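You operate a simulated robot arm through the tools that you are given. There is no shell and no other tool.

The job below is to be done with a simulated robot arm. You get a single attempt, and the scene is never put back.

Task
Iron the blue napkin at the heat on its tag, then shut the iron down.
Fine: wait for the green light; iron back on its base first, then dial to off and red socket off.

Only the result counts: the job must be done as asked and must still hold three seconds after the hand-in. Knocking over, shifting, dropping, spilling or breaking anything else fails it. Flat cloth is picked up by pressing the open fingertips on it (5 to 10 N) and closing them slowly along it; thin cloth reads only 2 to 8 mm in the jaws.

Robot
A 7-joint arm with a two-finger parallel gripper, fixed in place. Base frame: the origin is on the floor under the middle of its stand, x ahead of it, y to its left, z up; the work surface is at about z = 0.863. Readings come in m, rad, newtons and seconds.
It reaches about 0.966 m from its shoulder. Its first joint turns from -2.897 to 2.897 rad. Payload 3.43 kg.
The tool frame sits at the grasp point between the pads (the TCP): z along the fingers, y along the line on which they close. The tips reach 0.03 m beyond it. Largest opening 0.094 m; finger width 0.028, thickness 0.01; the body of the gripper, 0.05 by 0.096 m, starts 0.055 m behind the TCP.
Orientation is that of the tool frame in the base frame, as a unit quaternion [w, x, y, z]. With the fingers straight down and closing along the base's y, the tool's x points along the base's -x, its y along +y and its z along -z.

Tools
- The arm moves only by the tool step_arm. Its argument "series" is one flat list of numbers, 7 for each row, row after row: the shift along the tool's x, y, z in m, then the turn, a rotation vector about the tool's x, y, z in rad, then the finger opening in m, from 0 to 0.094. In form: [x, y, z, wx, wy, wz, gripper, x, y, z, wx, wy, wz, gripper, ...]. A call has 1 to 20 rows; each row shifts and turns the commanded pose from where the row before left it, along the tool's axes as they then stand. Each row takes 0.2 s and may step no farther than 0.05 m and 0.15 rad from the row before; otherwise, or with a gripper value out of range, the whole call is refused. Where a pose cannot be reached the arm comes as near as it can. A force on the tool above 40 N (or 10 N above the force at the start of the call, whichever is more), or a blocked arm, ends the call early, and 0.2 s more pass. The fingers move at their own pace (about 0.045 m/s each) and stop on an object; they squeeze with about 29 N. The grip force told is the motor's: it shows also when the fingers shut on nothing. Time passes only in rows, and 0.2 s behind the last, so rows that do not move let the fingers close. It gives the time, the measured TCP pose, the force on the tool (base axes), the opening and the grip force at its end, in the units of the frame above (readings bear some noise), with the torque about the TCP (base axes, N m) and any sound that the robot's microphone picked up.
- Cameras (640 x 400 px; columns grow to the right, rows downward): "scene" is fixed at [0.05, 0.5069, 1.5276]; the picture's right is [0.37, -0.93, 0.00], its down [-0.67, -0.27, -0.69] and it looks along [0.64, 0.26, -0.73] (base axes); focal length 296 px, centre (320, 200). "wrist" rides on the gripper at [0.076, 0.014, -0.102] in the tool frame; the picture's right is [-0.18, 0.98, 0.00], its down [-0.75, -0.14, -0.64] and it looks along [-0.63, -0.12, 0.77] (tool axes); focal length 243 px, centre (320, 200). There is no depth. A picture from a camera that has moved, and an enlarged one, comes with that camera's place and axes in the base frame and with its lens. The place of the scene camera against the robot may be out by one fixed shift of up to 0.018 m in any direction.
- grab_frame(camera): a new picture of that camera. The clock stands still meanwhile.
- move_column(by): slides the trunk up (or, below 0, down) by that many m; the arm rides with it, the base frame stays. It gives what a move gives, with no picture.
- enlarge(camera, box): a new picture of the part [left, top, right, bottom] of that camera's present view, enlarged. The clock stands still meanwhile.
- finish_job(): hands the job in; it is judged then, once.

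Places have to be worked out from the pictures, the camera data and where the tool is seen. Open the gripper and draw the arm clear of the work before you hand the job in, unless the task says otherwise.

The tools are called after "Emit:" by a JSON object that holds its "name" and its "arguments". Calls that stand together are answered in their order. step_arm: Moves the arm, as the interface text tells. Its arguments: {"type":"object","properties":{"series":{"type":"array","items":{"type":"number"}}},"required":["series"]} The other tools are called the same way: move_column (by) moves the trunk up or down; grab_frame (camera) takes a picture; enlarge (camera, box) takes an enlarged picture of a part of a camera's view; finish_job () hands the job in.

At the start:

```text
time_s: 0.0
position: [0.59, 0.3703, 1.2149]
tcp_rot: [0.0, 0.001, 1.0, 0.0]
contact_force: [0.6, -0.3, -0.8]
wrist_torque: [0.02, -0.02, 0.0]
gripper_width: 0.0941
grasp_force: 0.1
trunk travel left (down, up): [-0.375, 0.115]
```

scene: 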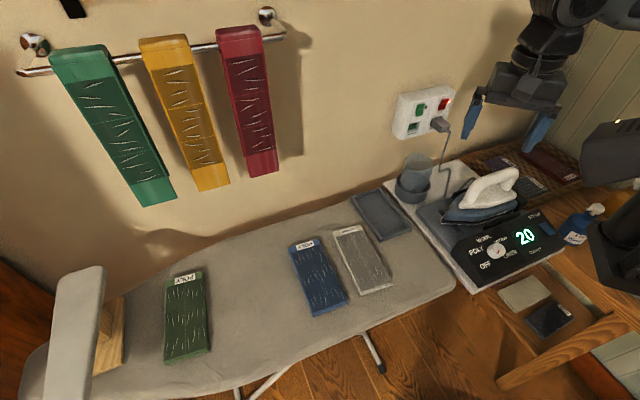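
wrist: 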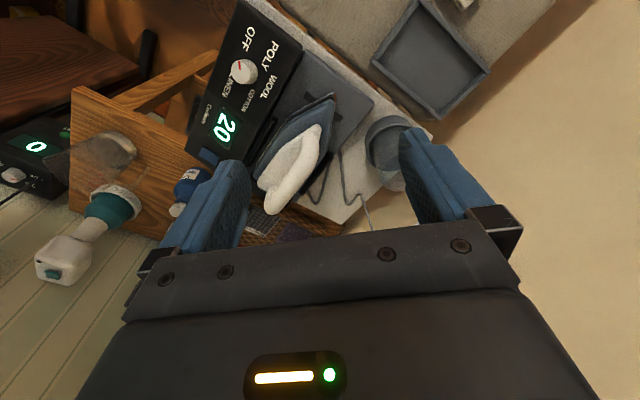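

I'll start by looking closely at the scene: the tag on the blue napkin, the dial panel, the iron, and the sockets.

Emit:
{"name": "enlarge", "arguments": {"camera": "scene", "box": [260, 210, 420, 330]}}

Emit:
{"name": "enlarge", "arguments": {"camera": "scene", "box": [420, 150, 580, 300]}}

Emit:
{"name": "enlarge", "arguments": {"camera": "scene", "box": [370, 70, 490, 170]}}

Emit:
{"name": "enlarge", "arguments": {"camera": "wrist", "box": [180, 0, 480, 220]}}

```text
3.33 times, centred on (340, 270) of scene
camera zoom: at [0.05, 0.5069, 1.5276], right [0.37, -0.93, 0.0], down [-0.67, -0.27, -0.69], along [0.64, 0.26, -0.73], focal length 988 px, centre (253, -33)
```

zoom: 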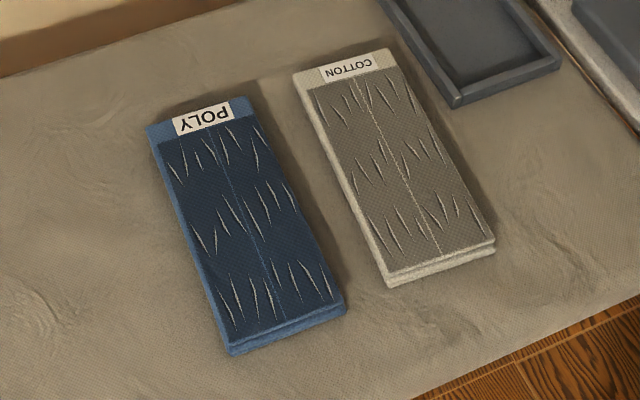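

```text
2.67 times, centred on (500, 225) of scene
camera zoom: at [0.05, 0.5069, 1.5276], right [0.37, -0.93, 0.0], down [-0.67, -0.27, -0.69], along [0.64, 0.26, -0.73], focal length 790 px, centre (-160, 133)
```

zoom: 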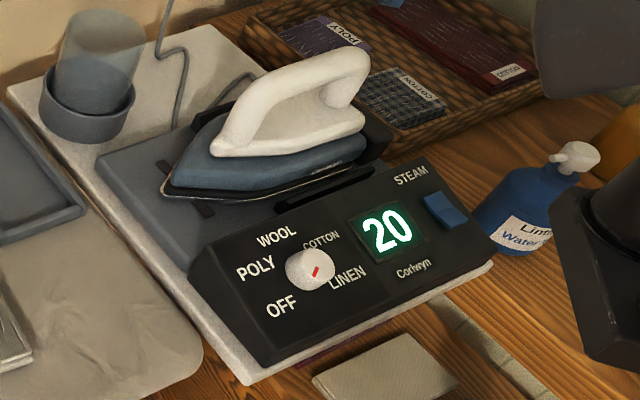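

```text
4.00 times, centred on (430, 120) of scene
camera zoom: at [0.05, 0.5069, 1.5276], right [0.37, -0.93, 0.0], down [-0.67, -0.27, -0.69], along [0.64, 0.26, -0.73], focal length 1185 px, centre (-120, 520)
```

zoom: 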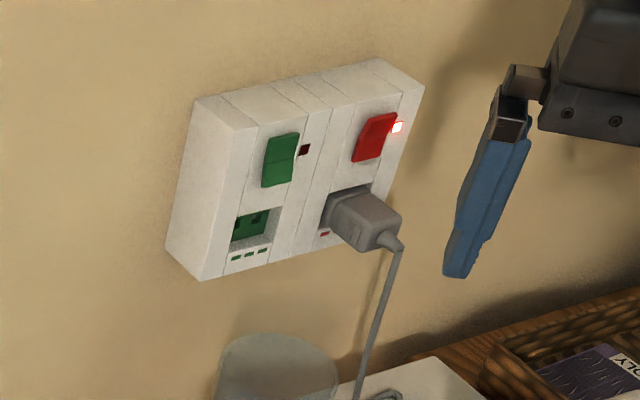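

```text
1.82 times, centred on (330, 110) of wrist
camera zoom: at [0.5127, 0.3847, 1.3183], right [0.18, 0.98, 0.0], down [0.75, -0.14, 0.64], along [0.63, -0.12, -0.77], focal length 441 px, centre (302, 364)
```

zoom: 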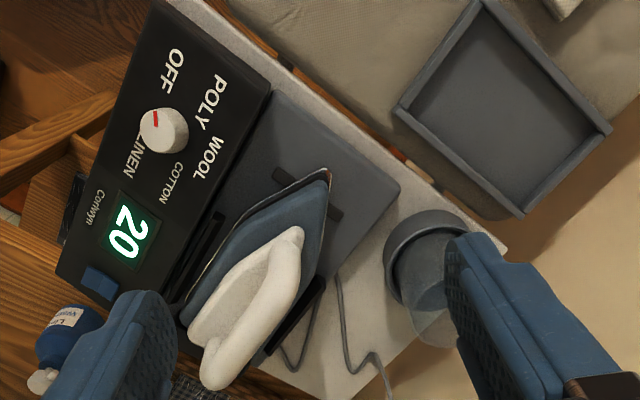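

The blue napkin's tag reads POLY, the display shows 20 and the red socket is lit. I'll zoom further on the dial to see its pointer and on the iron handle.

Emit:
{"name": "enlarge", "arguments": {"camera": "scene", "box": [470, 225, 550, 275]}}

Emit:
{"name": "enlarge", "arguments": {"camera": "wrist", "box": [200, 10, 300, 90]}}

Emit:
{"name": "enlarge", "arguments": {"camera": "scene", "box": [430, 155, 530, 230]}}

Emit:
{"name": "enlarge", "arguments": {"camera": "wrist", "box": [230, 70, 390, 220]}}

Emit:
{"name": "enlarge", "arguments": {"camera": "scene", "box": [400, 90, 460, 140]}}

```text
8.00 times, centred on (510, 250) of scene
camera zoom: at [0.05, 0.5069, 1.5276], right [0.37, -0.93, 0.0], down [-0.67, -0.27, -0.69], along [0.64, 0.26, -0.73], focal length 2371 px, centre (-1200, -200)
```

zoom: 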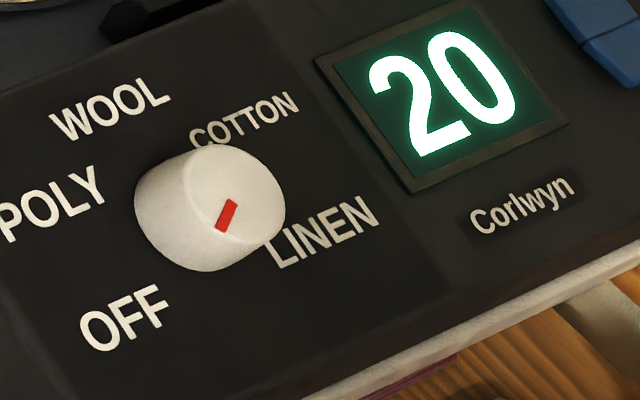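

```text
5.00 times, centred on (250, 50) of wrist
camera zoom: at [0.5127, 0.3847, 1.3183], right [0.18, 0.98, 0.0], down [0.75, -0.14, 0.64], along [0.63, -0.12, -0.77], focal length 1213 px, centre (670, 950)
```

zoom: 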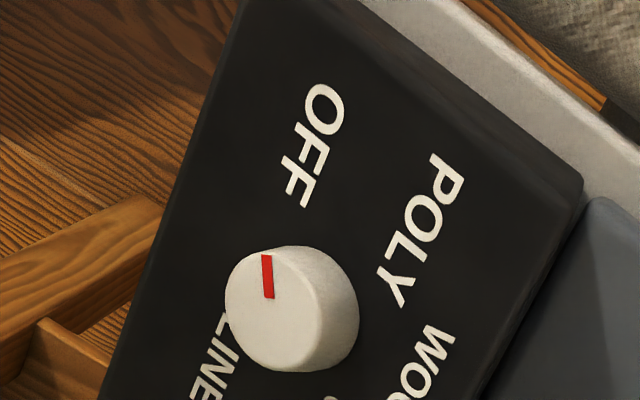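

```text
5.33 times, centred on (480, 192) of scene
camera zoom: at [0.05, 0.5069, 1.5276], right [0.37, -0.93, 0.0], down [-0.67, -0.27, -0.69], along [0.64, 0.26, -0.73], focal length 1580 px, centre (-533, 240)
```

zoom: 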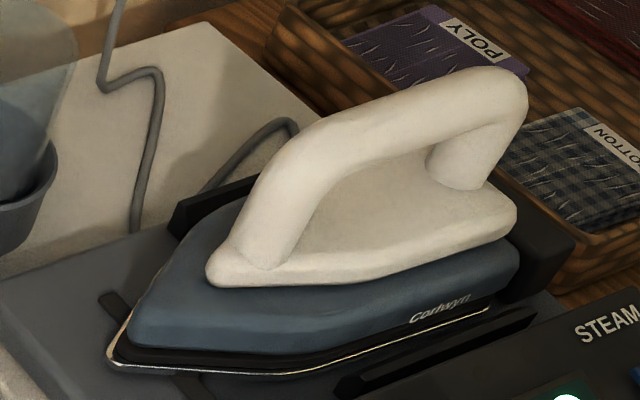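

```text
2.67 times, centred on (310, 145) of wrist
camera zoom: at [0.5127, 0.3847, 1.3183], right [0.18, 0.98, 0.0], down [0.75, -0.14, 0.64], along [0.63, -0.12, -0.77], focal length 647 px, centre (347, 347)
```

zoom: 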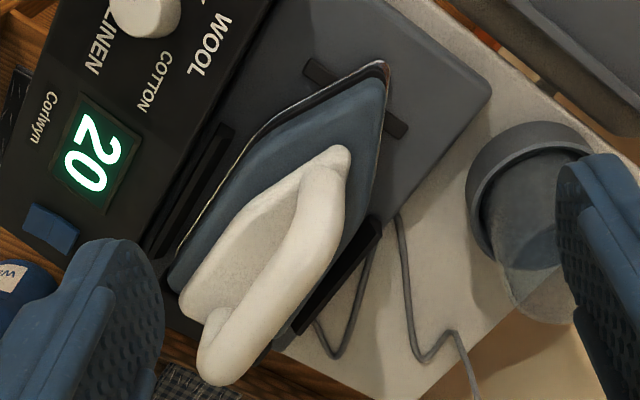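

```text
8.00 times, centred on (430, 115) of scene
camera zoom: at [0.05, 0.5069, 1.5276], right [0.37, -0.93, 0.0], down [-0.67, -0.27, -0.69], along [0.64, 0.26, -0.73], focal length 2371 px, centre (-560, 880)
```

zoom: 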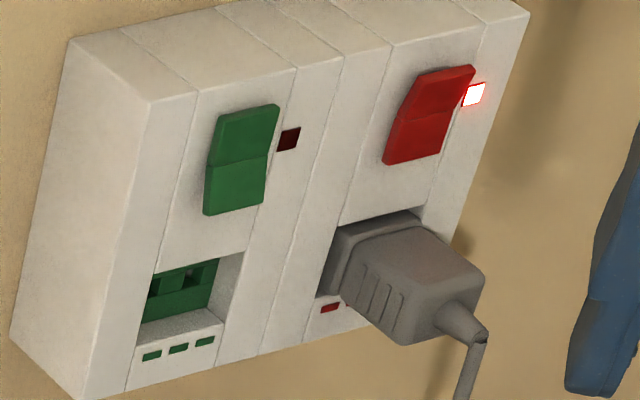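

The dial pointer is at OFF; POLY is roughly 55–60° clockwise from it. I'll yaw the gripper by -45° so it lines up with the wall-aligned furniture, and move to where the wrist camera sees the panel and iron from the board side.

Emit:
{"name": "step_arm", "arguments": {"series": [0, 0, 0, 0, 0, 0.1309, 0.094, 0, 0, 0, 0, 0, 0.1309, 0.094, 0, 0, 0, 0, 0, 0.1309, 0.094, 0, 0, 0, 0, 0, 0.1309, 0.094, 0, 0, 0, 0, 0, 0.1309, 0.094, 0, 0, 0, 0, 0, 0.1309, 0.094, 0.0198, -0.0057, 0.033, 0, 0, 0, 0.094, 0.0198, -0.0057, 0.033, 0, 0, 0, 0.094, 0.0198, -0.0057, 0.033, 0, 0, 0, 0.094, 0.0198, -0.0057, 0.033, 0, 0, 0, 0.094, 0.0198, -0.0057, 0.033, 0, 0, 0, 0.094]}}

Emit:
{"name": "grab_frame", "arguments": {"camera": "wrist"}}

Emit:
{"name": "grab_frame", "arguments": {"camera": "scene"}}

```text
time_s: 2.4
position: [0.4973, 0.4188, 1.0496]
tcp_rot: [-0.001, 0.382, 0.924, 0.0]
contact_force: [1.5, -0.1, 0.2]
wrist_torque: [0.02, 0.01, -0.01]
gripper_width: 0.094
grasp_force: 0.1
trunk travel left (down, up): [-0.375, 0.115]
```

```text
taken
camera wrist: at [0.4544, 0.4831, 1.1536], right [0.83, 0.56, 0.0], down [0.43, -0.63, 0.64], along [0.36, -0.53, -0.77], focal length 243 px, centre (320, 200)
```

wrist: 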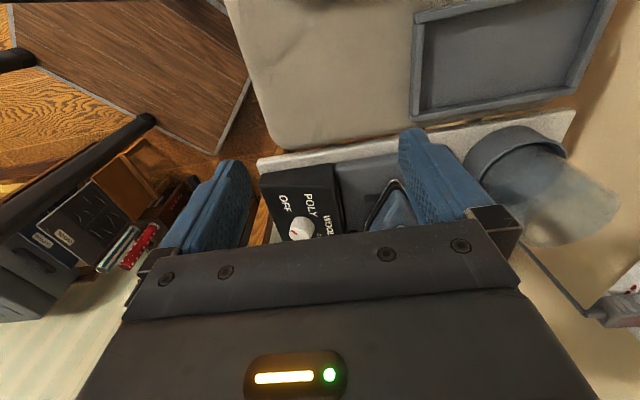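

```text
taken
```

scene: 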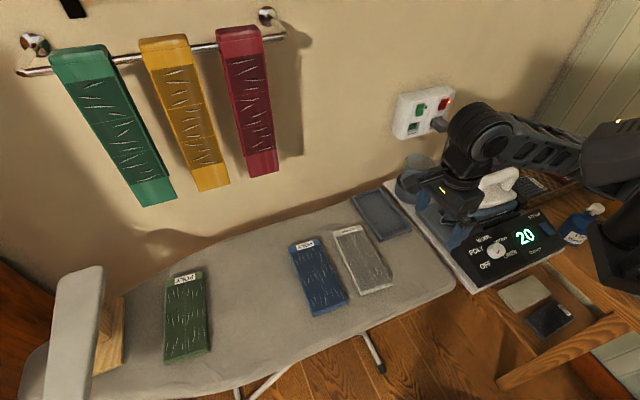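

Emit:
{"name": "enlarge", "arguments": {"camera": "wrist", "box": [240, 130, 440, 250]}}

```text
3.20 times, centred on (340, 190) of wrist
camera zoom: at [0.4544, 0.4831, 1.1536], right [0.83, 0.56, 0.0], down [0.43, -0.63, 0.64], along [0.36, -0.53, -0.77], focal length 776 px, centre (256, 232)
```

zoom: 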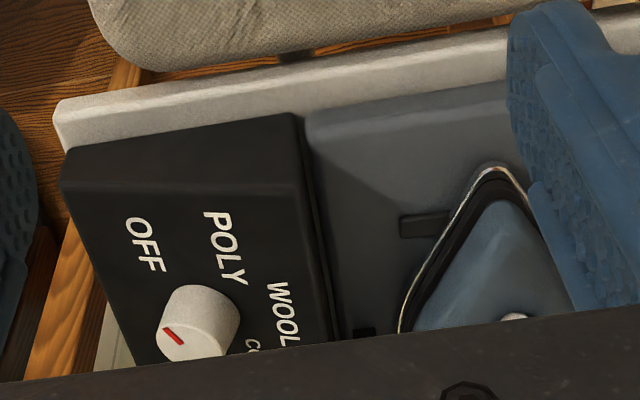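

Triangulating from the two wrist views, the panel slopes about 15° (back edge z≈0.92), with the knob top near (0.574, 0.257, 0.925). I'll raise, move above the knob, tilt the tool to the panel's normal and yaw back for a closer look.

Emit:
{"name": "step_arm", "arguments": {"series": [0, 0, -0.04, 0, 0, 0, 0.094, -0.0338, -0.0171, 0, 0, 0, 0, 0.094, -0.0338, -0.0171, 0, 0, 0, 0, 0.094, -0.0338, -0.0171, 0, 0, 0, 0, 0.094, -0.0338, -0.0171, 0, 0, 0, 0, 0.094, -0.0338, -0.0171, 0, 0, 0, 0, 0.094, 0, 0, 0, -0.131, 0, 0, 0.094, 0, 0, 0, -0.131, 0, 0, 0.094, 0, 0, 0, 0, 0, -0.131, 0.094, 0, 0, 0, 0, 0, -0.131, 0.094, 0, 0, 0, 0, 0, -0.131, 0.094, 0, 0, 0, 0, 0, -0.131, 0.094, 0, 0, 0, 0, 0, -0.131, 0.094, 0, 0, 0, 0, 0, -0.131, 0.094]}}

Emit:
{"name": "grab_frame", "arguments": {"camera": "wrist"}}

```text
time_s: 4.5
position: [0.5946, 0.249, 1.0856]
tcp_rot: [0.046, 0.376, 0.921, 0.093]
contact_force: [-0.8, -0.1, 0.1]
wrist_torque: [-0.03, 0.01, -0.01]
gripper_width: 0.0938
grasp_force: 0.1
trunk travel left (down, up): [-0.375, 0.115]
stopped in row 10: the arm was blocked; the commanded pose is now the measured one
```

```text
taken
camera wrist: at [0.5344, 0.2989, 1.1886], right [0.8, 0.56, 0.2], down [0.34, -0.71, 0.61], along [0.49, -0.42, -0.76], focal length 243 px, centre (320, 200)
```

wrist: 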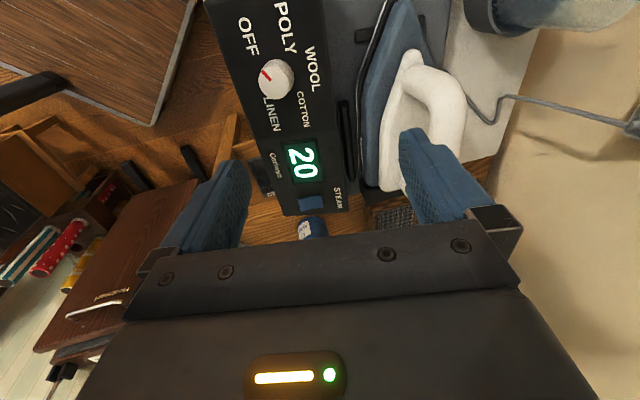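

The arm reported being blocked; I'll check the scene camera to see why before moving on.

Emit:
{"name": "grab_frame", "arguments": {"camera": "scene"}}

Emit:
{"name": "enlarge", "arguments": {"camera": "wrist", "box": [190, 0, 510, 220]}}

```text
taken
```

scene: 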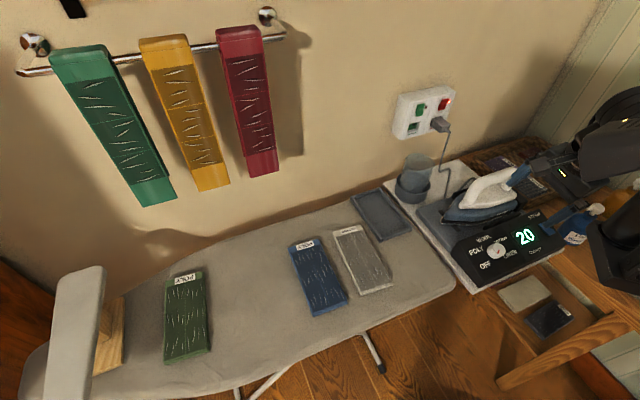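

```text
1.82 times, centred on (350, 110) of wrist
camera zoom: at [0.5344, 0.2989, 1.1886], right [0.8, 0.56, 0.2], down [0.34, -0.71, 0.61], along [0.49, -0.42, -0.76], focal length 441 px, centre (266, 364)
```

zoom: 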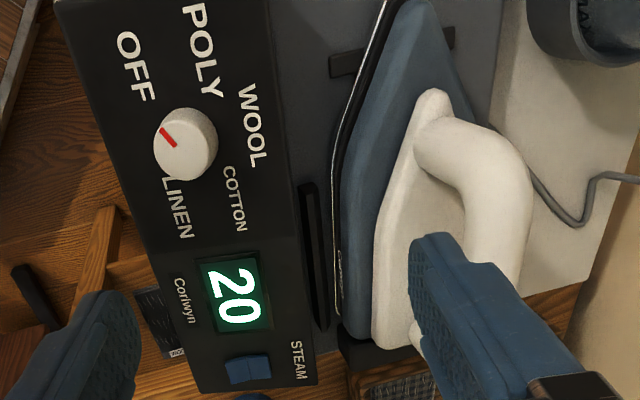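

Emit:
{"name": "enlarge", "arguments": {"camera": "scene", "box": [500, 80, 640, 300]}}

Emit:
{"name": "enlarge", "arguments": {"camera": "wrist", "box": [360, 40, 500, 240]}}

```text
1.82 times, centred on (570, 190) of scene
camera zoom: at [0.05, 0.5069, 1.5276], right [0.37, -0.93, 0.0], down [-0.67, -0.27, -0.69], along [0.64, 0.26, -0.73], focal length 539 px, centre (-134, 218)
```

zoom: 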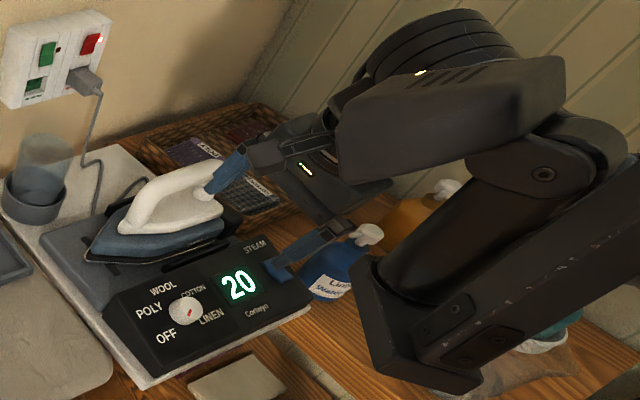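

```text
2.00 times, centred on (430, 140) of wrist
camera zoom: at [0.5344, 0.2989, 1.1886], right [0.8, 0.56, 0.2], down [0.34, -0.71, 0.61], along [0.49, -0.42, -0.76], focal length 485 px, centre (100, 320)
```

zoom: 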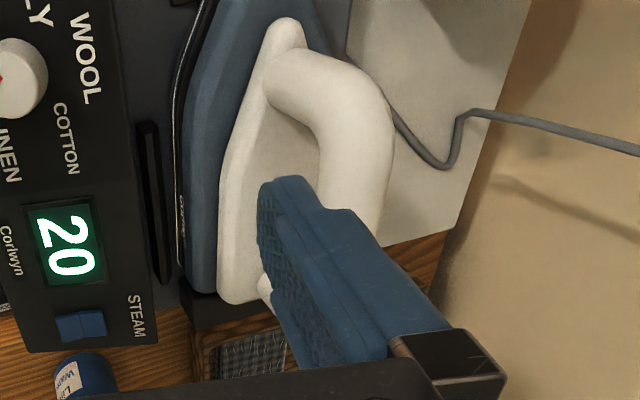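

The arm seems folded tightly on its right side. I'll use a tall box at the right edge to see the arm's configuration beyond the frame.

Emit:
{"name": "enlarge", "arguments": {"camera": "scene", "box": [600, 0, 640, 400]}}

```text
1.00 times, centred on (620, 200) of scene (not enlarged: the box is as wide or as high as the picture)
camera zoom: at [0.05, 0.5069, 1.5276], right [0.37, -0.93, 0.0], down [-0.67, -0.27, -0.69], along [0.64, 0.26, -0.73], focal length 296 px, centre (20, 200)
```

zoom: 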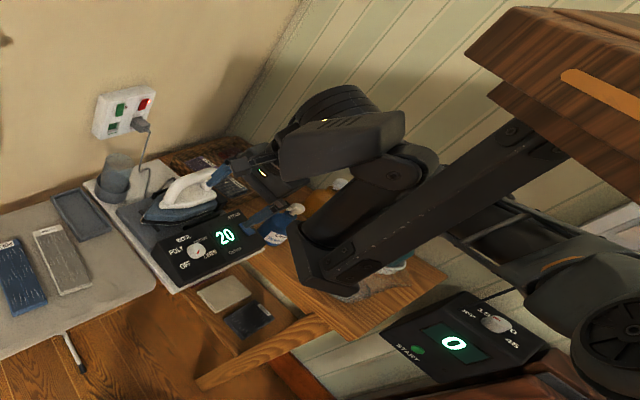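

I want to understand which parts are the arm's own mount. I'll look beyond the wrist camera's left and top edges too.

Emit:
{"name": "enlarge", "arguments": {"camera": "wrist", "box": [0, 0, 40, 400]}}

Emit:
{"name": "enlarge", "arguments": {"camera": "scene", "box": [0, 360, 640, 400]}}

```text
1.00 times, centred on (20, 200) of wrist (not enlarged: the box is as wide or as high as the picture)
camera zoom: at [0.5344, 0.2989, 1.1886], right [0.8, 0.56, 0.2], down [0.34, -0.71, 0.61], along [0.49, -0.42, -0.76], focal length 243 px, centre (620, 200)
```

zoom: 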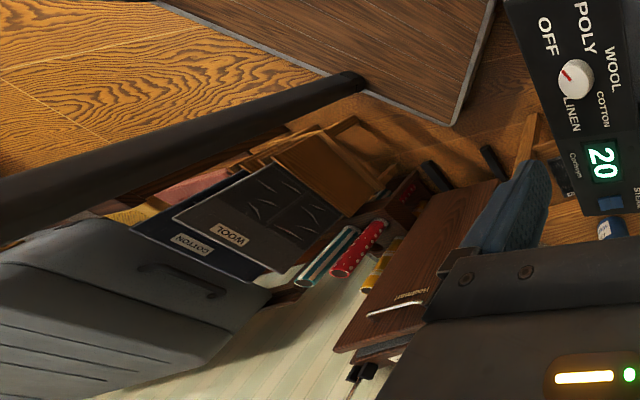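

```text
1.00 times, centred on (320, 380) of scene (not enlarged: the box is as wide or as high as the picture)
camera zoom: at [0.05, 0.5069, 1.5276], right [0.37, -0.93, 0.0], down [-0.67, -0.27, -0.69], along [0.64, 0.26, -0.73], focal length 296 px, centre (320, 20)
```

zoom: 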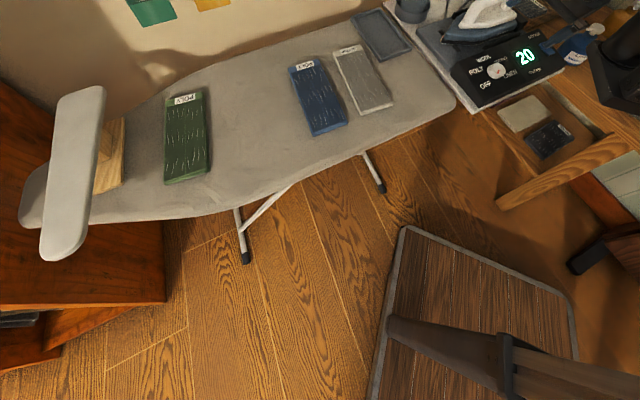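

To learn which parts belong to my moving arm, I'll back straight up a bit and compare the extended scene view.

Emit:
{"name": "step_arm", "arguments": {"series": [0, 0, -0.03, 0, 0, 0, 0.094, 0, 0, -0.03, 0, 0, 0, 0.094, 0, 0, -0.03, 0, 0, 0, 0.094]}}

Emit:
{"name": "enlarge", "arguments": {"camera": "scene", "box": [600, 0, 640, 400]}}

```text
time_s: 5.2
position: [0.5831, 0.2379, 1.1751]
tcp_rot: [0.046, 0.378, 0.92, 0.09]
contact_force: [5.2, 6.0, -5.7]
wrist_torque: [-1.01, 0.17, -0.67]
gripper_width: 0.0939
grasp_force: 0.1
trunk travel left (down, up): [-0.375, 0.115]
```

```text
1.00 times, centred on (620, 200) of scene (not enlarged: the box is as wide or as high as the picture)
camera zoom: at [0.05, 0.5069, 1.5276], right [0.37, -0.93, 0.0], down [-0.67, -0.27, -0.69], along [0.64, 0.26, -0.73], focal length 296 px, centre (20, 200)
```

zoom: 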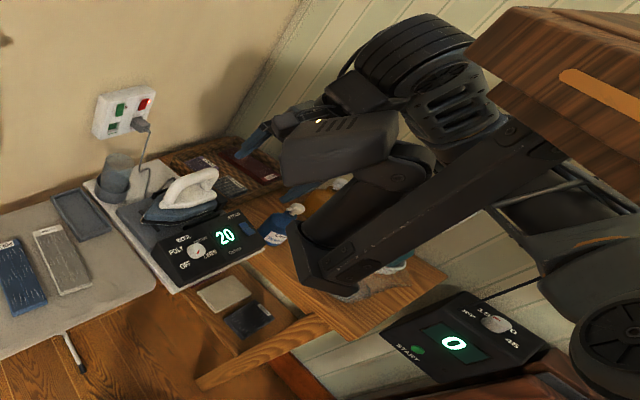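

The contact force now pushes (+x, +y, −z), so the hand is touching a static object behind/above it (the dark block with the light). I'll back off it right away: down a little, then untilt, then away toward the board.

Emit:
{"name": "step_arm", "arguments": {"series": [0, 0, 0.03, 0, 0, 0, 0.094, 0, 0, 0.03, 0, 0, 0, 0.094, 0.01, 0.01, 0.01, 0.12, 0, 0, 0.094, 0.02, 0.01, 0, 0.12, 0, 0, 0.094]}}

Emit:
{"name": "enlarge", "arguments": {"camera": "scene", "box": [600, 0, 640, 400]}}

```text
time_s: 6.2
position: [0.5872, 0.2812, 1.1092]
tcp_rot: [0.001, 0.381, 0.925, -0.02]
contact_force: [-0.8, -0.7, 0.6]
wrist_torque: [0.04, 0.02, 0.0]
gripper_width: 0.0941
grasp_force: 0.1
trunk travel left (down, up): [-0.375, 0.115]
```

```text
1.00 times, centred on (620, 200) of scene (not enlarged: the box is as wide or as high as the picture)
camera zoom: at [0.05, 0.5069, 1.5276], right [0.37, -0.93, 0.0], down [-0.67, -0.27, -0.69], along [0.64, 0.26, -0.73], focal length 296 px, centre (20, 200)
```

zoom: 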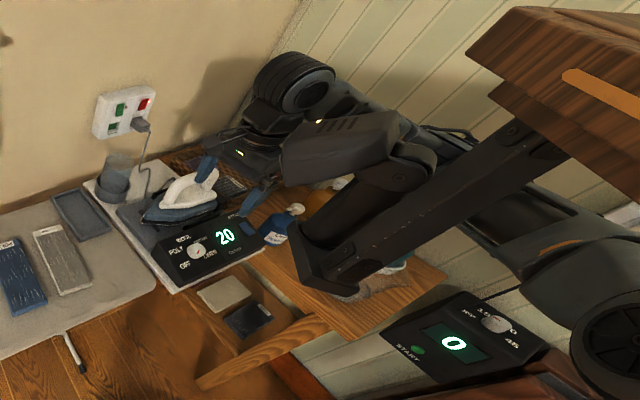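

Free again, nothing seems displaced. The dark boom looks like a sensor mast of the robot itself; I'll move clear toward the board and test whether it rides with the trunk.

Emit:
{"name": "step_arm", "arguments": {"series": [0.04, 0.009, 0, 0, 0, 0, 0.094, 0.04, 0.009, 0, 0, 0, 0, 0.094, 0.04, 0.009, 0, 0, 0, 0, 0.094, 0.04, 0.009, 0, 0, 0, 0, 0.094]}}

Emit:
{"name": "move_column", "arguments": {"by": 0.03}}

Emit:
{"name": "enlarge", "arguments": {"camera": "scene", "box": [600, 0, 640, 400]}}

```text
time_s: 7.2
position: [0.5103, 0.415, 1.0996]
tcp_rot: [-0.001, 0.381, 0.924, -0.02]
contact_force: [1.1, -0.3, 0.4]
wrist_torque: [0.05, 0.01, 0.01]
gripper_width: 0.0942
grasp_force: 0.1
out of reach, approached as far as the arm can: row 4
trunk travel left (down, up): [-0.375, 0.115]
```

```text
time_s: 8.0
position: [0.5098, 0.4164, 1.1289]
tcp_rot: [0.001, 0.38, 0.925, -0.02]
contact_force: [0.6, 0.7, 0.6]
wrist_torque: [0.03, 0.01, -0.01]
gripper_width: 0.094
grasp_force: 0.0
trunk travel left (down, up): [-0.405, 0.085]
```

```text
1.00 times, centred on (620, 200) of scene (not enlarged: the box is as wide or as high as the picture)
camera zoom: at [0.05, 0.5069, 1.5276], right [0.37, -0.93, 0.0], down [-0.67, -0.27, -0.69], along [0.64, 0.26, -0.73], focal length 296 px, centre (20, 200)
```

zoom: 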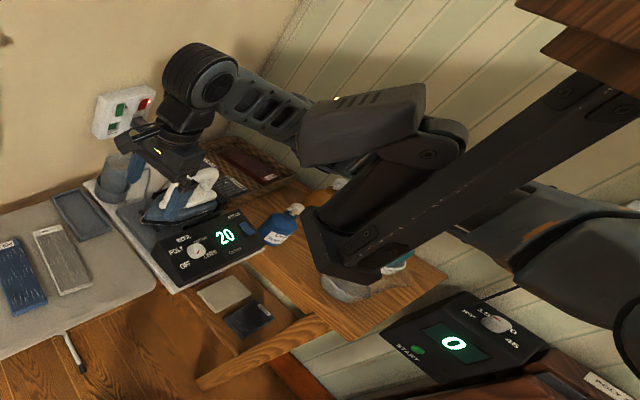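

The boom and the wooden body moved with the trunk, so they're the robot's own structure. Raising the trunk fully gives the hand more room beneath it near the knob.

Emit:
{"name": "move_column", "arguments": {"by": 0.085}}

Emit:
{"name": "grab_frame", "arguments": {"camera": "wrist"}}

Emit:
{"name": "enlarge", "arguments": {"camera": "scene", "box": [600, 0, 640, 400]}}

```text
time_s: 9.2
position: [0.5095, 0.4154, 1.2137]
tcp_rot: [0.0, 0.38, 0.925, -0.02]
contact_force: [-0.2, 0.1, 0.0]
wrist_torque: [-0.01, 0.0, -0.02]
gripper_width: 0.094
grasp_force: 0.1
trunk travel left (down, up): [-0.49, 0.0]
```

```text
taken
camera wrist: at [0.4676, 0.483, 1.3151], right [0.82, 0.57, -0.03], down [0.45, -0.61, 0.66], along [0.35, -0.56, -0.75], focal length 243 px, centre (320, 200)
```

wrist: 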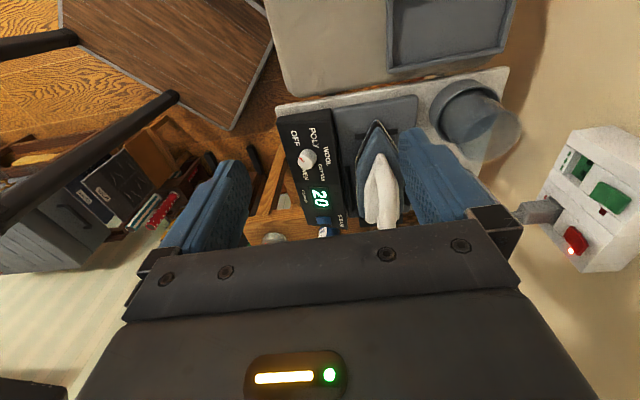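

```text
1.00 times, centred on (620, 200) of scene (not enlarged: the box is as wide or as high as the picture)
camera zoom: at [0.05, 0.5069, 1.5276], right [0.37, -0.93, 0.0], down [-0.67, -0.27, -0.69], along [0.64, 0.26, -0.73], focal length 296 px, centre (20, 200)
```

zoom: 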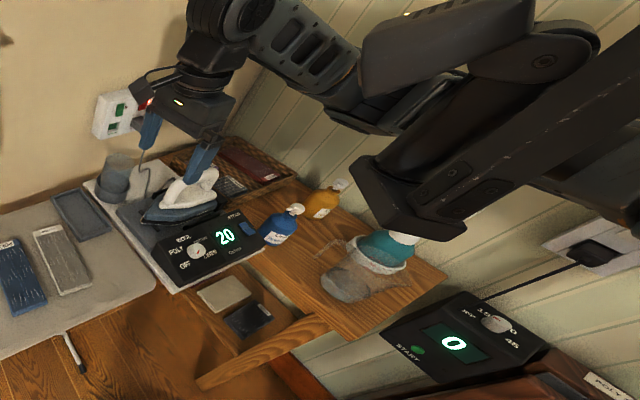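

Trunk is fully up with good clearance under the boom. Now moving (untilted) above the knob at about z=1.15.

Emit:
{"name": "step_arm", "arguments": {"series": [0, 0, 0, -0.037, 0.015, 0, 0.094, -0.0315, -0.0184, 0.012, 0, 0, 0, 0.094, -0.0315, -0.0184, 0.012, 0, 0, 0, 0.094, -0.0315, -0.0184, 0.012, 0, 0, 0, 0.094, -0.0315, -0.0184, 0.012, 0, 0, 0, 0.094, -0.0315, -0.0184, 0.012, 0, 0, 0, 0.094]}}

Emit:
{"name": "grab_frame", "arguments": {"camera": "wrist"}}

Emit:
{"name": "enlarge", "arguments": {"camera": "scene", "box": [600, 0, 640, 400]}}

```text
time_s: 10.6
position: [0.5588, 0.2382, 1.1544]
tcp_rot: [0.0, 0.38, 0.925, 0.0]
contact_force: [-0.3, 1.4, -0.4]
wrist_torque: [-0.04, -0.01, -0.03]
gripper_width: 0.0941
grasp_force: 0.0
trunk travel left (down, up): [-0.49, 0.0]
```

```text
taken
camera wrist: at [0.5133, 0.3033, 1.2577], right [0.82, 0.57, 0.0], down [0.44, -0.63, 0.64], along [0.37, -0.53, -0.77], focal length 243 px, centre (320, 200)
```

wrist: 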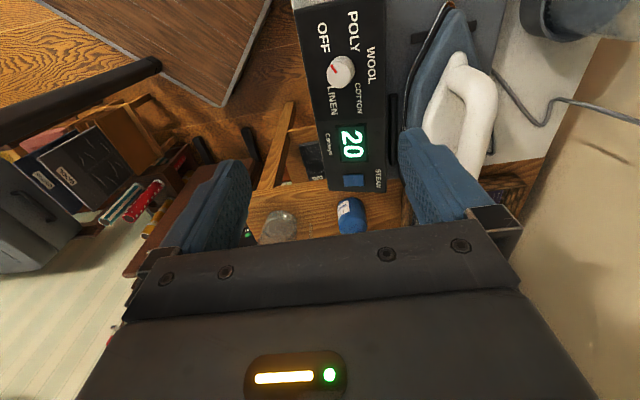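

```text
1.00 times, centred on (620, 200) of scene (not enlarged: the box is as wide or as high as the picture)
camera zoom: at [0.05, 0.5069, 1.5276], right [0.37, -0.93, 0.0], down [-0.67, -0.27, -0.69], along [0.64, 0.26, -0.73], focal length 296 px, centre (20, 200)
```

zoom: 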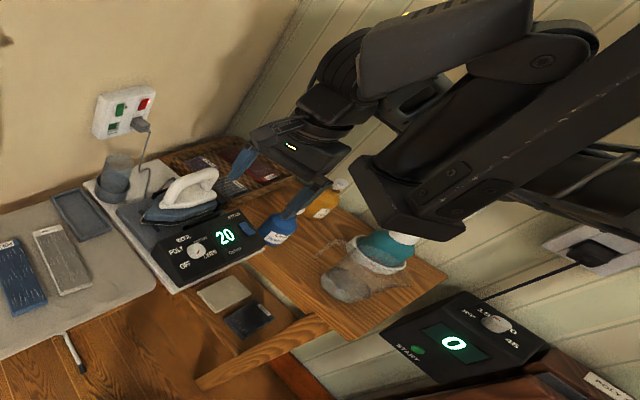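

Reached cleanly. I'll zoom in on the knob and iron from here to triangulate them precisely.

Emit:
{"name": "enlarge", "arguments": {"camera": "wrist", "box": [290, 20, 410, 95]}}

Emit:
{"name": "enlarge", "arguments": {"camera": "wrist", "box": [380, 0, 540, 200]}}

```text
5.33 times, centred on (350, 58) of wrist
camera zoom: at [0.5133, 0.3033, 1.2577], right [0.82, 0.57, 0.0], down [0.44, -0.63, 0.64], along [0.37, -0.53, -0.77], focal length 1294 px, centre (160, 960)
```

zoom: 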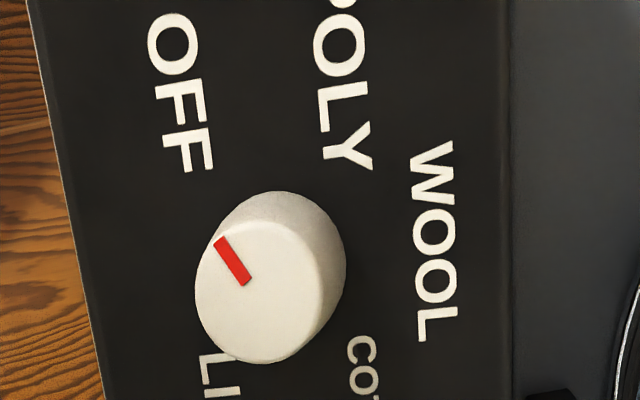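

```text
2.00 times, centred on (460, 100) of wrist
camera zoom: at [0.5133, 0.3033, 1.2577], right [0.82, 0.57, 0.0], down [0.44, -0.63, 0.64], along [0.37, -0.53, -0.77], focal length 485 px, centre (40, 400)
```

zoom: 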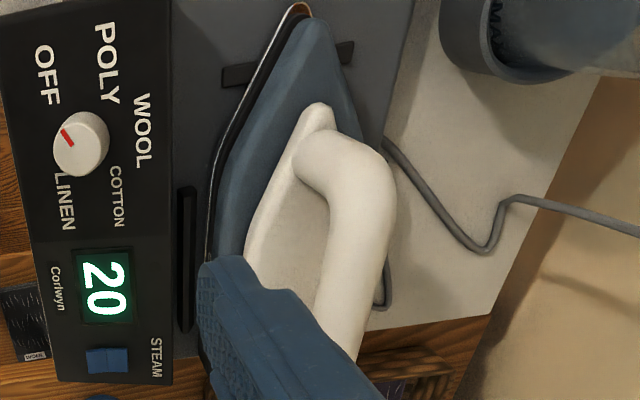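

Triangulation from two views agrees well: knob top centre ≈ (0.574, 0.2565, 0.928), ~31 mm diameter, ~20 mm tall, panel normal tilted ~15° toward the robot side. I'll tilt and yaw here at height, then check for free motion.

Emit:
{"name": "step_arm", "arguments": {"series": [0, 0, 0, -0.131, 0, 0, 0.094, 0, 0, 0, -0.131, 0, 0, 0.094, 0, 0, 0, 0, 0, -0.12, 0.094, 0, 0, 0, 0, 0, -0.12, 0.094, 0, 0, 0, 0, 0, -0.12, 0.094, 0, 0, 0, 0, 0, -0.12, 0.094, 0, 0, 0, 0, 0, -0.12, 0.094, 0, 0, 0, 0, 0, 0, 0.094]}}

Emit:
{"name": "grab_frame", "arguments": {"camera": "wrist"}}

```text
time_s: 12.4
position: [0.5575, 0.2383, 1.1535]
tcp_rot: [0.084, 0.089, 0.987, 0.101]
contact_force: [-0.2, 0.7, 0.7]
wrist_torque: [0.02, 0.0, 0.01]
gripper_width: 0.0939
grasp_force: 0.1
trunk travel left (down, up): [-0.49, 0.0]
```

```text
taken
camera wrist: at [0.4675, 0.2489, 1.2452], right [0.33, 0.91, 0.24], down [0.59, -0.4, 0.7], along [0.73, -0.09, -0.67], focal length 243 px, centre (320, 200)
```

wrist: 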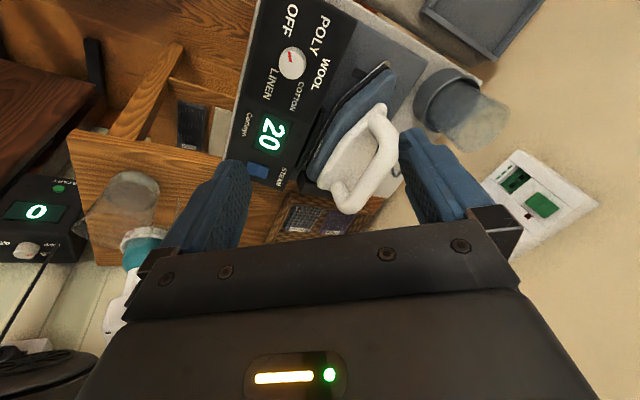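

Orientation achieved (tool z ≈ (0.184, 0.184, −0.964)). Now moving to a hover about 8 cm above the knob along its axis, with the fingers at 6 cm.

Emit:
{"name": "step_arm", "arguments": {"series": [0.0052, -0.0071, 0.0325, 0, 0, 0, 0.06, 0.0052, -0.0071, 0.0325, 0, 0, 0, 0.06, 0.0052, -0.0071, 0.0325, 0, 0, 0, 0.06, 0.0052, -0.0071, 0.0325, 0, 0, 0, 0.06, 0, 0, 0, 0, 0, 0, 0.06]}}

Emit:
{"name": "grab_frame", "arguments": {"camera": "wrist"}}

Emit:
{"name": "grab_frame", "arguments": {"camera": "scene"}}

```text
time_s: 13.6
position: [0.5562, 0.2394, 1.0178]
tcp_rot: [0.083, 0.09, 0.987, 0.101]
contact_force: [0.4, 0.6, 0.0]
wrist_torque: [0.03, -0.02, -0.02]
gripper_width: 0.0599
grasp_force: 0.1
trunk travel left (down, up): [-0.49, 0.0]
```

```text
taken
camera wrist: at [0.4652, 0.2496, 1.1087], right [0.34, 0.91, 0.24], down [0.59, -0.4, 0.7], along [0.73, -0.09, -0.67], focal length 243 px, centre (320, 200)
```

wrist: 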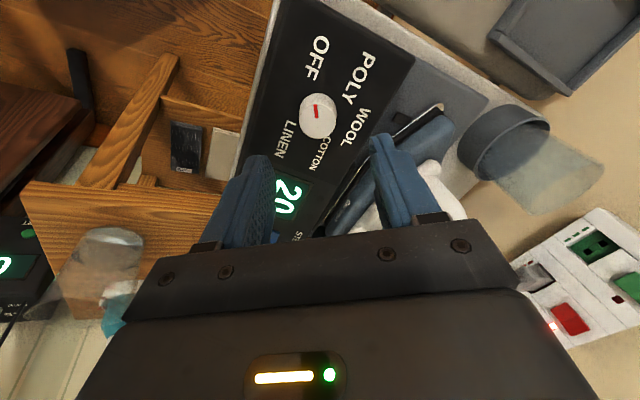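

```text
taken
```

scene: 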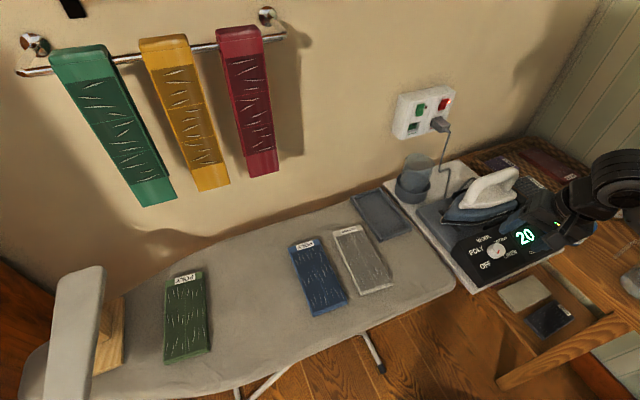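

Emit:
{"name": "enlarge", "arguments": {"camera": "wrist", "box": [240, 60, 400, 160]}}

```text
4.00 times, centred on (320, 110) of wrist
camera zoom: at [0.4652, 0.2496, 1.1087], right [0.34, 0.91, 0.24], down [0.59, -0.4, 0.7], along [0.73, -0.09, -0.67], focal length 970 px, centre (320, 560)
```

zoom: 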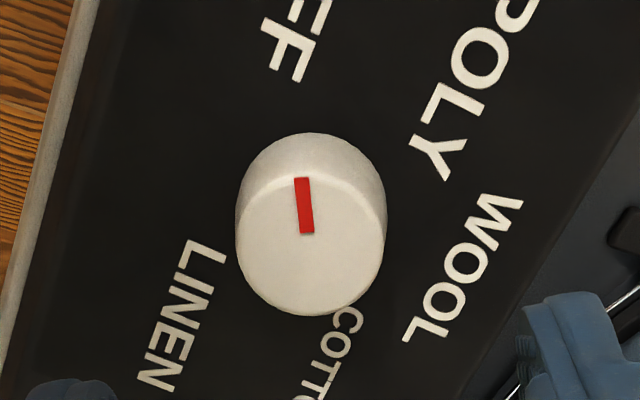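

Knob is ~2 mm toward tool −y. I'll correct that and descend 55 mm, with the tips ending just above the knob.

Emit:
{"name": "step_arm", "arguments": {"series": [0, -0.002, 0.02, 0, 0, 0, 0.06, 0, 0, 0.02, 0, 0, 0, 0.06, 0, 0, 0.015, 0, 0, 0, 0.06, 0, 0, 0, 0, 0, 0, 0.06]}}

Emit:
{"name": "grab_frame", "arguments": {"camera": "wrist"}}

```text
time_s: 14.6
position: [0.566, 0.2494, 0.9655]
tcp_rot: [0.083, 0.089, 0.987, 0.101]
contact_force: [-0.5, 0.3, -0.4]
wrist_torque: [0.01, 0.0, 0.01]
gripper_width: 0.0598
grasp_force: 0.1
trunk travel left (down, up): [-0.49, 0.0]
```

```text
taken
camera wrist: at [0.4757, 0.2583, 1.0566], right [0.34, 0.91, 0.24], down [0.59, -0.4, 0.7], along [0.73, -0.09, -0.67], focal length 243 px, centre (320, 200)
```

wrist: 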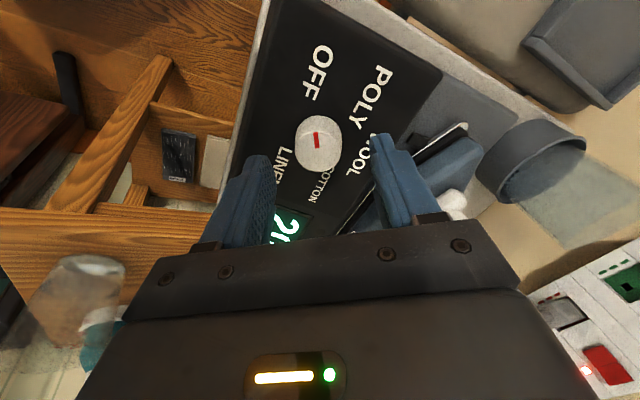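

Knob is centred between the fingers. Descend the remaining 25 mm and close on the knob.

Emit:
{"name": "step_arm", "arguments": {"series": [0, 0, 0.009, 0, 0, 0, 0.06, 0, 0, 0.008, 0, 0, 0, 0.06, 0, 0, 0.007, 0, 0, 0, 0.06, 0, 0, 0, 0, 0, 0, 0.05, 0, 0, 0, 0, 0, 0, 0.04, 0, 0, 0, 0, 0, 0, 0.034]}}

Emit:
{"name": "enlarge", "arguments": {"camera": "wrist", "box": [220, 80, 420, 230]}}

```text
time_s: 16.0
position: [0.57, 0.2523, 0.9423]
tcp_rot: [0.083, 0.089, 0.987, 0.102]
contact_force: [-0.3, -0.7, -1.2]
wrist_torque: [-0.02, 0.06, 0.02]
gripper_width: 0.0348
grasp_force: 0.6
trunk travel left (down, up): [-0.49, 0.0]
```

```text
2.67 times, centred on (320, 155) of wrist
camera zoom: at [0.4804, 0.2623, 1.0339], right [0.34, 0.91, 0.24], down [0.59, -0.4, 0.7], along [0.73, -0.09, -0.67], focal length 647 px, centre (320, 320)
```

zoom: 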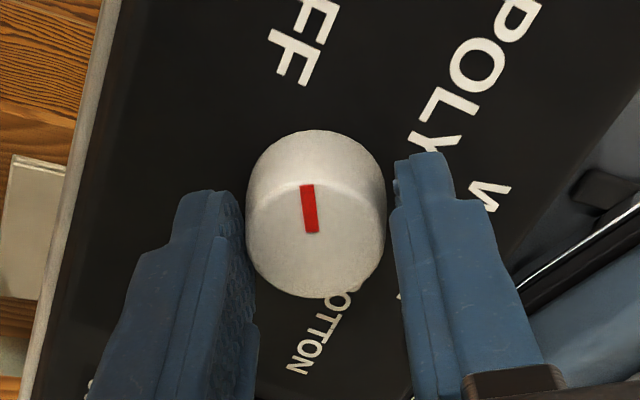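

Nearly centred; I'll nudge +2.5 mm in tool x and close onto the knob.

Emit:
{"name": "step_arm", "arguments": {"series": [0.0025, -0.001, 0, 0, 0, 0, 0.034, 0, 0, 0, 0, 0, 0, 0.03, 0, 0, 0, 0, 0, 0, 0.026, 0, 0, 0, 0, 0, 0, 0.02, 0, 0, 0, 0, 0, 0, 0.02]}}

Emit:
{"name": "enlarge", "arguments": {"camera": "wrist", "box": [220, 80, 420, 230]}}

```text
time_s: 17.2
position: [0.5683, 0.2517, 0.942]
tcp_rot: [0.083, 0.089, 0.987, 0.101]
contact_force: [3.2, -3.3, 2.8]
wrist_torque: [-0.1, -0.23, -0.04]
gripper_width: 0.032
grasp_force: 44.5
trunk travel left (down, up): [-0.49, 0.0]
```

```text
2.67 times, centred on (320, 155) of wrist
camera zoom: at [0.4778, 0.2617, 1.0332], right [0.34, 0.91, 0.24], down [0.59, -0.4, 0.7], along [0.73, -0.1, -0.67], focal length 647 px, centre (320, 320)
```

zoom: 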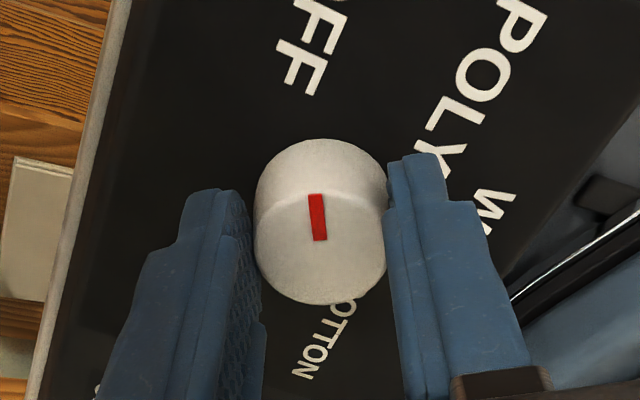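

Knob gripped (32 mm). In the panel frame OFF is at about −117° and POLY about −60°, so I turn +1.0 rad about tool z (clockwise).

Emit:
{"name": "step_arm", "arguments": {"series": [0, 0, 0, 0, 0, 0.1, 0.02, 0, 0, 0, 0, 0, 0.1, 0.02, 0, 0, 0, 0, 0, 0.1, 0.02, 0, 0, 0, 0, 0, 0.1, 0.02, 0, 0, 0, 0, 0, 0.1, 0.02, 0, 0, 0, 0, 0, 0.1, 0.02, 0, 0, 0, 0, 0, 0.1, 0.02, 0, 0, 0, 0, 0, 0.1, 0.02, 0, 0, 0, 0, 0, 0.1, 0.02, 0, 0, 0, 0, 0, 0.1, 0.02, 0, 0, 0, 0, 0, 0, 0.02]}}

Emit:
{"name": "grab_frame", "arguments": {"camera": "wrist"}}

Emit:
{"name": "enlarge", "arguments": {"camera": "wrist", "box": [220, 80, 420, 230]}}

Emit:
{"name": "grab_frame", "arguments": {"camera": "scene"}}

```text
time_s: 18.8
position: [0.5684, 0.2541, 0.9422]
tcp_rot: [0.046, 0.408, 0.903, 0.126]
contact_force: [8.9, 8.8, -2.5]
wrist_torque: [0.13, -0.64, -0.05]
gripper_width: 0.0319
grasp_force: 44.8
trunk travel left (down, up): [-0.49, 0.0]
stopped in row 7: the force on the tool passed its limit at 41 N (the readings are from after the stop); the commanded pose is now the measured one
```

```text
taken
camera wrist: at [0.5098, 0.3004, 1.0471], right [0.83, 0.49, 0.26], down [0.28, -0.78, 0.57], along [0.48, -0.4, -0.78], focal length 243 px, centre (320, 200)
```

wrist: 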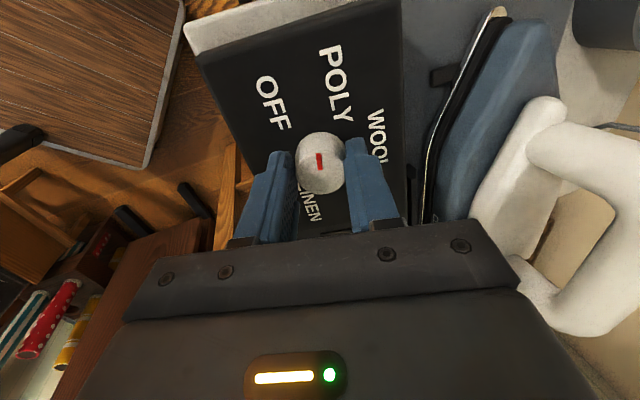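

```text
2.67 times, centred on (320, 155) of wrist
camera zoom: at [0.5098, 0.3004, 1.0471], right [0.83, 0.49, 0.26], down [0.28, -0.78, 0.57], along [0.48, -0.4, -0.78], focal length 647 px, centre (320, 320)
```

zoom: 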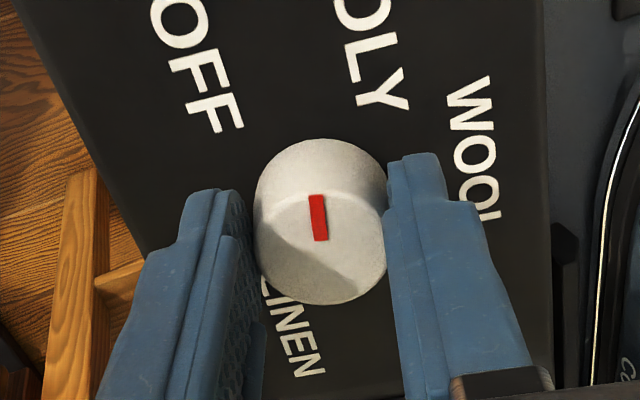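

```text
taken
```

scene: 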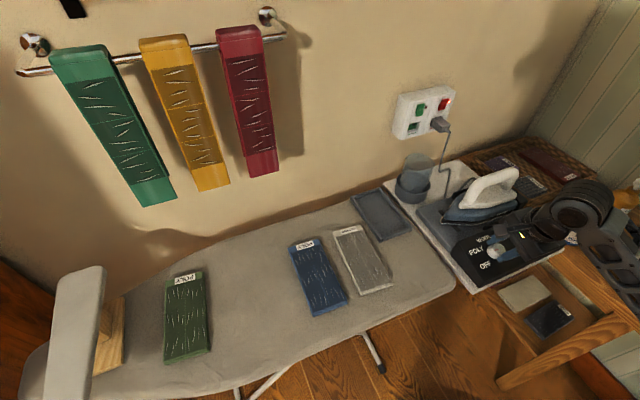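

The turn stopped at ~37° when force peaked; the knob pointer has moved along. I'll release to relax the lateral load and check the knob's centring.

Emit:
{"name": "step_arm", "arguments": {"series": [0, 0, 0, 0, 0, 0, 0.04, 0, 0, 0, 0, 0, 0, 0.04, 0, 0, 0, 0, 0, 0, 0.04]}}

Emit:
{"name": "enlarge", "arguments": {"camera": "wrist", "box": [220, 80, 420, 230]}}

```text
time_s: 19.6
position: [0.5694, 0.2531, 0.9426]
tcp_rot: [0.046, 0.407, 0.903, 0.126]
contact_force: [-0.2, 1.4, -0.8]
wrist_torque: [0.0, 0.0, 0.03]
gripper_width: 0.0403
grasp_force: 0.1
trunk travel left (down, up): [-0.49, 0.0]
```

```text
2.67 times, centred on (320, 155) of wrist
camera zoom: at [0.5094, 0.2999, 1.0473], right [0.83, 0.49, 0.26], down [0.28, -0.78, 0.57], along [0.48, -0.4, -0.78], focal length 647 px, centre (320, 320)
```

zoom: 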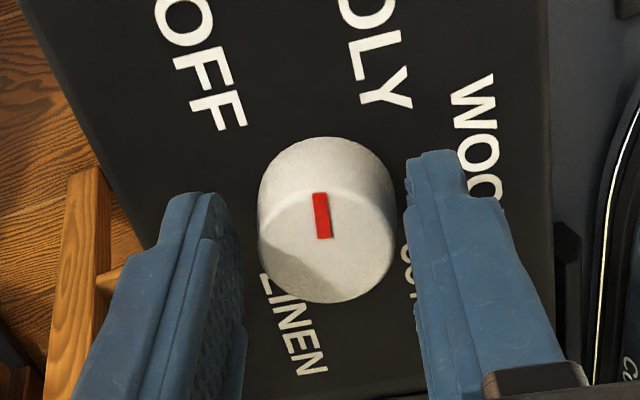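

Pointer is now at about −90°, halfway between OFF and POLY. I'll re-centre (+1.5 mm in y), regrip and turn the rest more gently.

Emit:
{"name": "step_arm", "arguments": {"series": [0.0003, 0.0015, 0, 0, 0, 0, 0.04, 0, 0, 0, 0, 0, 0, 0.034, 0, 0, 0, 0, 0, 0, 0.026, 0, 0, 0, 0, 0, 0, 0.02, 0, 0, 0, 0, 0, 0, 0.02]}}

Emit:
{"name": "step_arm", "arguments": {"series": [0, 0, 0, 0, 0, 0.06, 0.02, 0, 0, 0, 0, 0, 0.06, 0.02, 0, 0, 0, 0, 0, 0.06, 0.02, 0, 0, 0, 0, 0, 0.06, 0.02, 0, 0, 0, 0, 0, 0.06, 0.02, 0, 0, 0, 0, 0, 0.06, 0.02, 0, 0, 0, 0, 0, 0.06, 0.02]}}

Emit:
{"name": "enlarge", "arguments": {"camera": "wrist", "box": [220, 80, 420, 230]}}

```text
time_s: 20.8
position: [0.5697, 0.2544, 0.9421]
tcp_rot: [0.047, 0.407, 0.904, 0.125]
contact_force: [-8.8, -7.6, -4.0]
wrist_torque: [-0.39, 0.33, -0.07]
gripper_width: 0.0318
grasp_force: 44.7
trunk travel left (down, up): [-0.49, 0.0]
```

```text
time_s: 22.4
position: [0.5699, 0.255, 0.9427]
tcp_rot: [0.019, 0.587, 0.798, 0.133]
contact_force: [-5.2, -3.9, 4.6]
wrist_torque: [0.62, 0.25, 0.21]
gripper_width: 0.0317
grasp_force: 44.9
trunk travel left (down, up): [-0.49, 0.0]
```

```text
2.67 times, centred on (320, 155) of wrist
camera zoom: at [0.541, 0.311, 1.0558], right [0.97, 0.1, 0.21], down [-0.02, -0.87, 0.49], along [0.23, -0.48, -0.85], focal length 647 px, centre (320, 320)
```

zoom: 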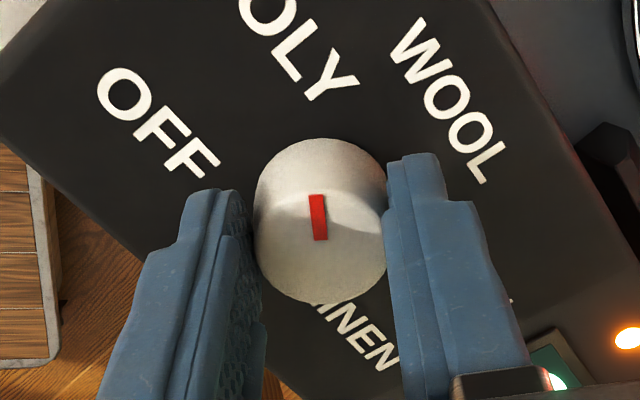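

The dial now points close to POLY and an orange (heating) light is lit. I'll check the wider view and the pointer.

Emit:
{"name": "grab_frame", "arguments": {"camera": "wrist"}}

Emit:
{"name": "enlarge", "arguments": {"camera": "scene", "box": [440, 190, 580, 290]}}

```text
taken
camera wrist: at [0.541, 0.311, 1.0558], right [0.97, 0.1, 0.21], down [-0.02, -0.87, 0.49], along [0.23, -0.48, -0.85], focal length 243 px, centre (320, 200)
```

wrist: 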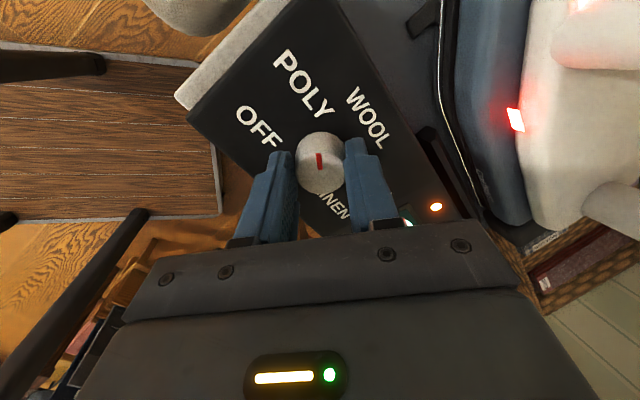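

```text
4.00 times, centred on (510, 240) of scene
camera zoom: at [0.05, 0.5069, 1.5276], right [0.37, -0.93, 0.0], down [-0.67, -0.27, -0.69], along [0.64, 0.26, -0.73], focal length 1185 px, centre (-440, 40)
```

zoom: 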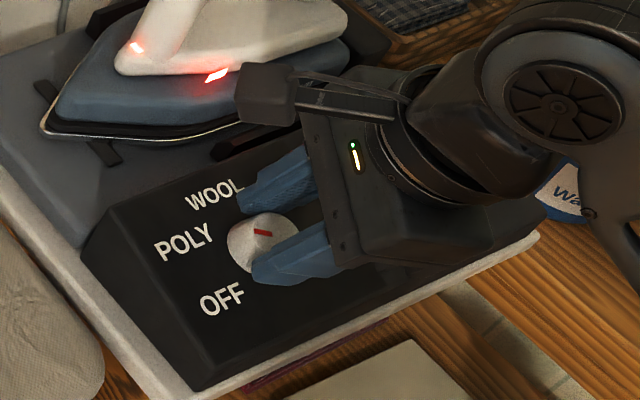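

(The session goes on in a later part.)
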